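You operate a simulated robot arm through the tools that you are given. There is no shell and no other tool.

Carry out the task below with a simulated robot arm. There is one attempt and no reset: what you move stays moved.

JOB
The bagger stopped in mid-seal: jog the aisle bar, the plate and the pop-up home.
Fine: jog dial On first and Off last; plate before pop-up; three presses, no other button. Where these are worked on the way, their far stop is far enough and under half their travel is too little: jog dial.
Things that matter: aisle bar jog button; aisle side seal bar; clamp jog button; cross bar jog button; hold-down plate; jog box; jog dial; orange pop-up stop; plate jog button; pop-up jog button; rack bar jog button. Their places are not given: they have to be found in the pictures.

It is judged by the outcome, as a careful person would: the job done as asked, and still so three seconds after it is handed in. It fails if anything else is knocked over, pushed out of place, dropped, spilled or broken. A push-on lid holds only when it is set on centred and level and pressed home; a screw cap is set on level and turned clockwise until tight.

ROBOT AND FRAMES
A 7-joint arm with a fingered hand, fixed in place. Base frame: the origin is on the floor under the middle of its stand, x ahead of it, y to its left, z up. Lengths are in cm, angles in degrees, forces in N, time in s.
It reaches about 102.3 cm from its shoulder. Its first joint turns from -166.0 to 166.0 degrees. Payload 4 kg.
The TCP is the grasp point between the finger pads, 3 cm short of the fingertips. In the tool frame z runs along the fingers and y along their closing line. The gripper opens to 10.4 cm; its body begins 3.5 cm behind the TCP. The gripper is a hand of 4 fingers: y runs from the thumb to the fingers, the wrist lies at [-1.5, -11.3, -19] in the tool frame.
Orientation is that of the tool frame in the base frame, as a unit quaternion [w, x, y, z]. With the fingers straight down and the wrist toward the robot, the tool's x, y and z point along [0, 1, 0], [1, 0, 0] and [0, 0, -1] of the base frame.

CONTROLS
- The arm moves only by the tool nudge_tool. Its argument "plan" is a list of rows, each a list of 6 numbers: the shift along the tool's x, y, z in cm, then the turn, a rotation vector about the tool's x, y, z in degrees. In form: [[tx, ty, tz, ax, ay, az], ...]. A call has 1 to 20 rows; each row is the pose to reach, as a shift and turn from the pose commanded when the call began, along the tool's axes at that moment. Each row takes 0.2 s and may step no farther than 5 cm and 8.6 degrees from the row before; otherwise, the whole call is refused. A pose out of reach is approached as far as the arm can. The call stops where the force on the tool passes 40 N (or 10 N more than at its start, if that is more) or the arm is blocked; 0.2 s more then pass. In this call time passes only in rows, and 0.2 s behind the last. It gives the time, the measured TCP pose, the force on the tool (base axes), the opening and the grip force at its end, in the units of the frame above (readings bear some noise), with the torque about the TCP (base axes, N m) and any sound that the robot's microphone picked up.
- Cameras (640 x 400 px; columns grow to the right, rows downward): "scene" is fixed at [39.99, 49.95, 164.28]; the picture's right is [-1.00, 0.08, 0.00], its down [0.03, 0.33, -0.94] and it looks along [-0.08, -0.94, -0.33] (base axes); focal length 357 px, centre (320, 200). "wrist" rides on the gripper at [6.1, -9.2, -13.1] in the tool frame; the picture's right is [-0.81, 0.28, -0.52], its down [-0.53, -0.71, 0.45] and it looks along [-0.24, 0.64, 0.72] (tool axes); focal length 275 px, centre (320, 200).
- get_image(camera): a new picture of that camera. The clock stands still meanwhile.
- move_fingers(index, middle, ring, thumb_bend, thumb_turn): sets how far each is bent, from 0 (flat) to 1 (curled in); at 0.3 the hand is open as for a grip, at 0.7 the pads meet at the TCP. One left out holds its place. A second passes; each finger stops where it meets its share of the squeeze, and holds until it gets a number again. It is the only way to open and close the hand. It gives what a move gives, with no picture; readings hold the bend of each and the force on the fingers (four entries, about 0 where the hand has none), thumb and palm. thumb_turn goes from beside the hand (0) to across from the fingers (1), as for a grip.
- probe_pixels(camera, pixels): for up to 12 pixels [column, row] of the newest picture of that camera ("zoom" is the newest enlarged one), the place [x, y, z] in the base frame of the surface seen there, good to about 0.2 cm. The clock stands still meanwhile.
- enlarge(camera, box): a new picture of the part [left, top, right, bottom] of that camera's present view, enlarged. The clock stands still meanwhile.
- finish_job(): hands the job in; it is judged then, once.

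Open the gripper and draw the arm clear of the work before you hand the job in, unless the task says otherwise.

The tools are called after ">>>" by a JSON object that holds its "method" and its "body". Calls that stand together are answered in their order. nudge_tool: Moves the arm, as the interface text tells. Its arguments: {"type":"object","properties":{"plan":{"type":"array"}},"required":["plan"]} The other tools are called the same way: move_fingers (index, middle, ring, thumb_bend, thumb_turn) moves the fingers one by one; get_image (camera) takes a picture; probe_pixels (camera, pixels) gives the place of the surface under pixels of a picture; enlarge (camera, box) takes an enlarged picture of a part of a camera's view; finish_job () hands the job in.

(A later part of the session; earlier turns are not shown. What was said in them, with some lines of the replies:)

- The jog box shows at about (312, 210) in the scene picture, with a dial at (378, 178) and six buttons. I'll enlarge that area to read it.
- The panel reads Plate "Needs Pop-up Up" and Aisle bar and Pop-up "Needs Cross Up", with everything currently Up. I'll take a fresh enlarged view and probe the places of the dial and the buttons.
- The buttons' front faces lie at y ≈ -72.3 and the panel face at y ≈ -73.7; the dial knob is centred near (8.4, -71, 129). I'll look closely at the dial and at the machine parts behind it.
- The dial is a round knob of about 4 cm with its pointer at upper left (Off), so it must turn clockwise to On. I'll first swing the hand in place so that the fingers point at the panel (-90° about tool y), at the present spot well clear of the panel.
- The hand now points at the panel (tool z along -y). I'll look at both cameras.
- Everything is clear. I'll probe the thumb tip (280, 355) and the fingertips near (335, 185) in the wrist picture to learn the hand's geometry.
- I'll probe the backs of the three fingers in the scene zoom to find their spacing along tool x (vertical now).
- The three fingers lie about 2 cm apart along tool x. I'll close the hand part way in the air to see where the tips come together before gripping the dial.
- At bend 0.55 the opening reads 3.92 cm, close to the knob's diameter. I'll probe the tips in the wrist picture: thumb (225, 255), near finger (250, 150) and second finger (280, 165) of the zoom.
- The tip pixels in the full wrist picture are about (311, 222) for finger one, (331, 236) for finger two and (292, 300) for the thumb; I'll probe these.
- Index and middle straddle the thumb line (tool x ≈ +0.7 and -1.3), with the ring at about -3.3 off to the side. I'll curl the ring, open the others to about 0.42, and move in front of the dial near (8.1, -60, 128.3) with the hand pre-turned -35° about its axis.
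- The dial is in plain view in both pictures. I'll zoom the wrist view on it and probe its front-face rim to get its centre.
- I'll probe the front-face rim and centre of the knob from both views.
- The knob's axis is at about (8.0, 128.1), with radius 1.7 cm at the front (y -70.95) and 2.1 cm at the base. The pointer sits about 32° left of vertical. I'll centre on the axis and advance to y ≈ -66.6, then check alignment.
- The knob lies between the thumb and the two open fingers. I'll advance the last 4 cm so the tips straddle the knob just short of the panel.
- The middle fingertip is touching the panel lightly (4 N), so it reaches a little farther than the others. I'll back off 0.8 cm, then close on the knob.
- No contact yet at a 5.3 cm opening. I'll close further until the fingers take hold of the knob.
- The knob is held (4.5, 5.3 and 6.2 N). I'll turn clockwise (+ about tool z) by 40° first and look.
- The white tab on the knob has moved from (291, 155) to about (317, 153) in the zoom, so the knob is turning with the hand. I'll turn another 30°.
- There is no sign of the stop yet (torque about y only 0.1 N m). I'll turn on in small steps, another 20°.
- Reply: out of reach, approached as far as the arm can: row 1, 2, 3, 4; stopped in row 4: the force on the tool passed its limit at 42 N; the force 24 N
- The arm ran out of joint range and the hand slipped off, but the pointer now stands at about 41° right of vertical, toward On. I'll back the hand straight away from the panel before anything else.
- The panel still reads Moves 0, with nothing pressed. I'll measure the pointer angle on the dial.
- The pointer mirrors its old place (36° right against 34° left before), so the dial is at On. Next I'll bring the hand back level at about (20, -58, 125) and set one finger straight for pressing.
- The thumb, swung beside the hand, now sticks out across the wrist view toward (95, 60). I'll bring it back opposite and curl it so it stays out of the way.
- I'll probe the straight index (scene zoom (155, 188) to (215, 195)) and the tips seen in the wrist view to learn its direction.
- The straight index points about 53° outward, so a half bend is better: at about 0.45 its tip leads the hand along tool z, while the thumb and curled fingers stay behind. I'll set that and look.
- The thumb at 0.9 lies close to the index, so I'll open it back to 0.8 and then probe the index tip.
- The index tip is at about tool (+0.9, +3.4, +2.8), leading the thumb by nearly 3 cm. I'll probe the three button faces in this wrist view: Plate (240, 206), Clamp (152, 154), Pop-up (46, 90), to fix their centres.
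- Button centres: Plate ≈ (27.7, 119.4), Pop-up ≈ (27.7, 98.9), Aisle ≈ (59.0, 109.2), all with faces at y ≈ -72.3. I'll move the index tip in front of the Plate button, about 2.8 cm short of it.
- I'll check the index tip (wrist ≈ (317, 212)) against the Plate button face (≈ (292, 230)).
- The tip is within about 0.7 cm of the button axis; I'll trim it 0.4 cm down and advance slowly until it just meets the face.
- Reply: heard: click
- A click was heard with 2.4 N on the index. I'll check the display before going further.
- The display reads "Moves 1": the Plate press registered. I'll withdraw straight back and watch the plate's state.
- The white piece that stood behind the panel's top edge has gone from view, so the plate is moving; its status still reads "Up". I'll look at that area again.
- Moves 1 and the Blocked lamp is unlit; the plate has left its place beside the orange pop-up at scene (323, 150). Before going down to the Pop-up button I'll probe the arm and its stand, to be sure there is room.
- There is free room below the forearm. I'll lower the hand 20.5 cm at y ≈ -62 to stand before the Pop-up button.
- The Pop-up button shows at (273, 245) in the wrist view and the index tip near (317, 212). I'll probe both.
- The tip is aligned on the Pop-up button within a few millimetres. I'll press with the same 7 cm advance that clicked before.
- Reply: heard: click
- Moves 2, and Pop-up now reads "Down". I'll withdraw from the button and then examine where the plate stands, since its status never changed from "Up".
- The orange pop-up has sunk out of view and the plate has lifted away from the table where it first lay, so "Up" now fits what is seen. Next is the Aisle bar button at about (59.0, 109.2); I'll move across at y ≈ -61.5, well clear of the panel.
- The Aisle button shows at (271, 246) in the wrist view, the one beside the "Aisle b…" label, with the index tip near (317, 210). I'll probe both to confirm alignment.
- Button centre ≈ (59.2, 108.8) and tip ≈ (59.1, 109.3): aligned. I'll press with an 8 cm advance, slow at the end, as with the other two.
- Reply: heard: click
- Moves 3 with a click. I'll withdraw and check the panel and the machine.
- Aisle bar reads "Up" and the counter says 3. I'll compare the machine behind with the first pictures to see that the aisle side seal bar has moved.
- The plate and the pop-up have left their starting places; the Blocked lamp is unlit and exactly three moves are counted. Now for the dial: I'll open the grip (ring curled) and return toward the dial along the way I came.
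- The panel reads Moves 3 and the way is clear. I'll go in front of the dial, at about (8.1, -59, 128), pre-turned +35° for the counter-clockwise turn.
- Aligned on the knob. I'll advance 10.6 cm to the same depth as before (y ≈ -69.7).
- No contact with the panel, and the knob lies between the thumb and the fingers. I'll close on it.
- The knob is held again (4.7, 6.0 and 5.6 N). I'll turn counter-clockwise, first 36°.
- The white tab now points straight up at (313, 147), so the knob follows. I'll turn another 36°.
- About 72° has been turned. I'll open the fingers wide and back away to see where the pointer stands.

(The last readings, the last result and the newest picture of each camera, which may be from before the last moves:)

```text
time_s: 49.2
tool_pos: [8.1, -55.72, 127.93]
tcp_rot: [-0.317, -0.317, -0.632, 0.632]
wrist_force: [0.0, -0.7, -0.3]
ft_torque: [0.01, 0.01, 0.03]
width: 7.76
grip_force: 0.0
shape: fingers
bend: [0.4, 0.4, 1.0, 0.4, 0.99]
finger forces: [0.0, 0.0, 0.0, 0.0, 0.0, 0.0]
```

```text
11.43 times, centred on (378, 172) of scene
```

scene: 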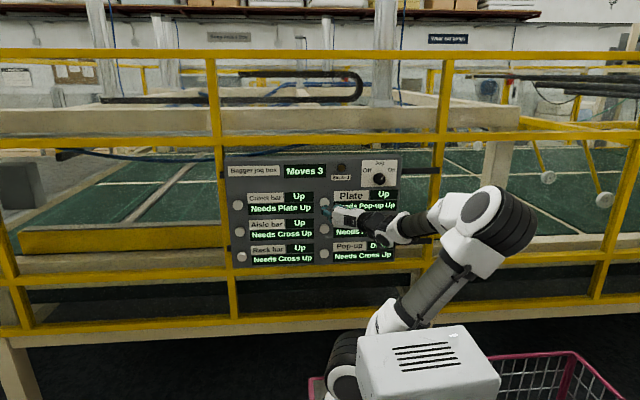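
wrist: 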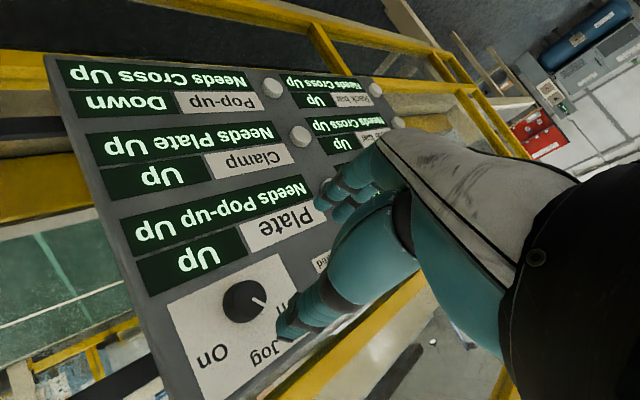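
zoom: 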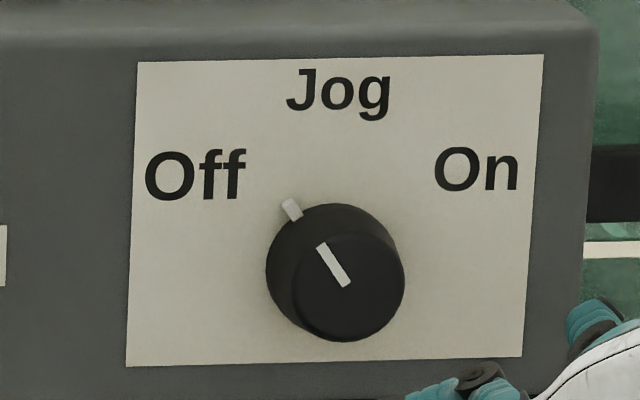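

The pointer is exactly back at its first position, (320, 245) to (347, 285): Off. I'll open the whole hand and draw the arm farther back from the panel.

>>> {"method": "nudge_tool", "body": {"plan": [[0, 0, -3, 0, 0, 0], [0, 0, -6, 0, 0, 0], [0, 0, -9, 0, 0, 0], [0, 0, -10, 0, 0, 0]]}}

>>> {"method": "move_fingers", "body": {"index": 0.3, "middle": 0.3, "ring": 0.3, "thumb_bend": 0.3, "thumb_turn": 1.0}}

>>> {"method": "get_image", "body": {"camera": "scene"}}

>>> {"method": "enlarge", "body": {"camera": "scene", "box": [215, 140, 415, 275]}}

```text
time_s: 50.2
tool_pos: [8.21, -45.66, 127.9]
tcp_rot: [0.317, 0.316, 0.632, -0.632]
wrist_force: [0.4, -0.4, -0.7]
ft_torque: [0.03, 0.0, 0.02]
width: 7.74
grip_force: 0.1
shape: fingers
bend: [0.4, 0.4, 1.0, 0.4, 0.99]
finger forces: [0.0, 0.0, 0.1, 0.1, 0.1, 0.0]
```

```text
time_s: 51.2
tool_pos: [8.23, -45.72, 127.81]
tcp_rot: [0.317, 0.317, 0.632, -0.632]
wrist_force: [-0.5, -0.6, -0.2]
ft_torque: [-0.01, 0.04, -0.01]
width: 10.27
grip_force: 0.1
shape: fingers
bend: [0.3, 0.3, 0.3, 0.3, 0.98]
finger forces: [0.0, 0.0, 0.1, 0.0, 0.0, 0.0]
```

```text
taken
```

scene: 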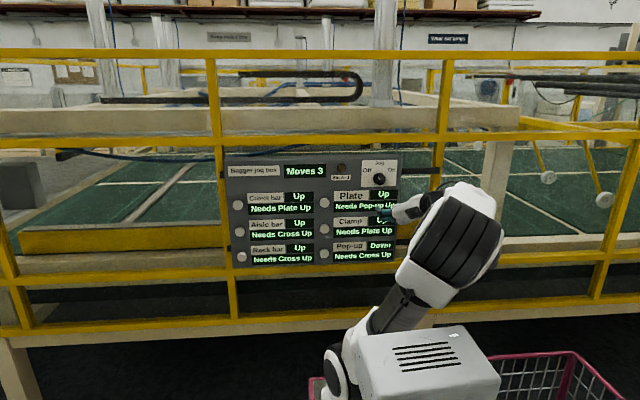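

```text
2.96 times, centred on (315, 208) of scene
```

zoom: 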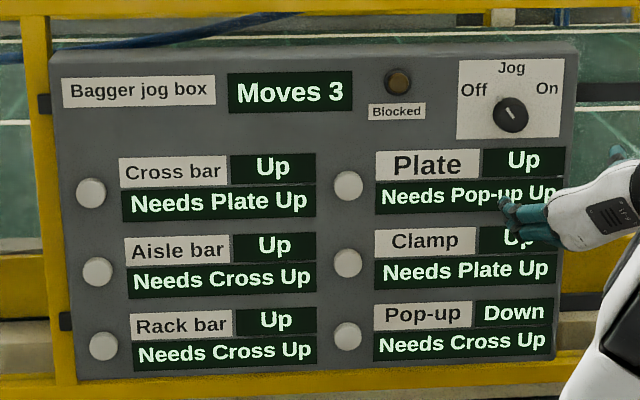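

The panel reads Moves 3, Aisle bar Up, Plate Up and Pop-up Down, with the Blocked lamp unlit and the dial back at Off. The hand is open and about 25 cm clear of the panel, so I'll hand the job in.

>>> {"method": "finish_job", "body": {}}

```text
The job is handed in.
```

I jogged the plate, the pop-up and the aisle bar, one press each, with the jog dial turned On first and back to Off last. The job is handed in.

- **Presses:** I pressed the plate, then the pop-up, then the aisle bar. The counter reads Moves 3. No other button was pressed and the Blocked lamp never lit.
- **End state on the panel:** Aisle bar reads Up, Plate reads Up, Pop-up reads Down, and the dial points at Off.
- **What I saw move:** The plate left the spot where it lay at the start, and the orange pop-up sank out of view. I couldn't see the aisle side seal bar move. For that one I only have the click, the third counted move and the panel's "Up".
- **Plate and aisle bar readings:** Both read "Up" before their presses as well, so those two readings didn't change.
- **Panel contact:** While turning the dial to On, the arm ran out of reach and the hand slipped off the knob against the panel, at about 42 N. The later pictures show nothing out of place.

The hand is open and about 25 cm clear of the panel.
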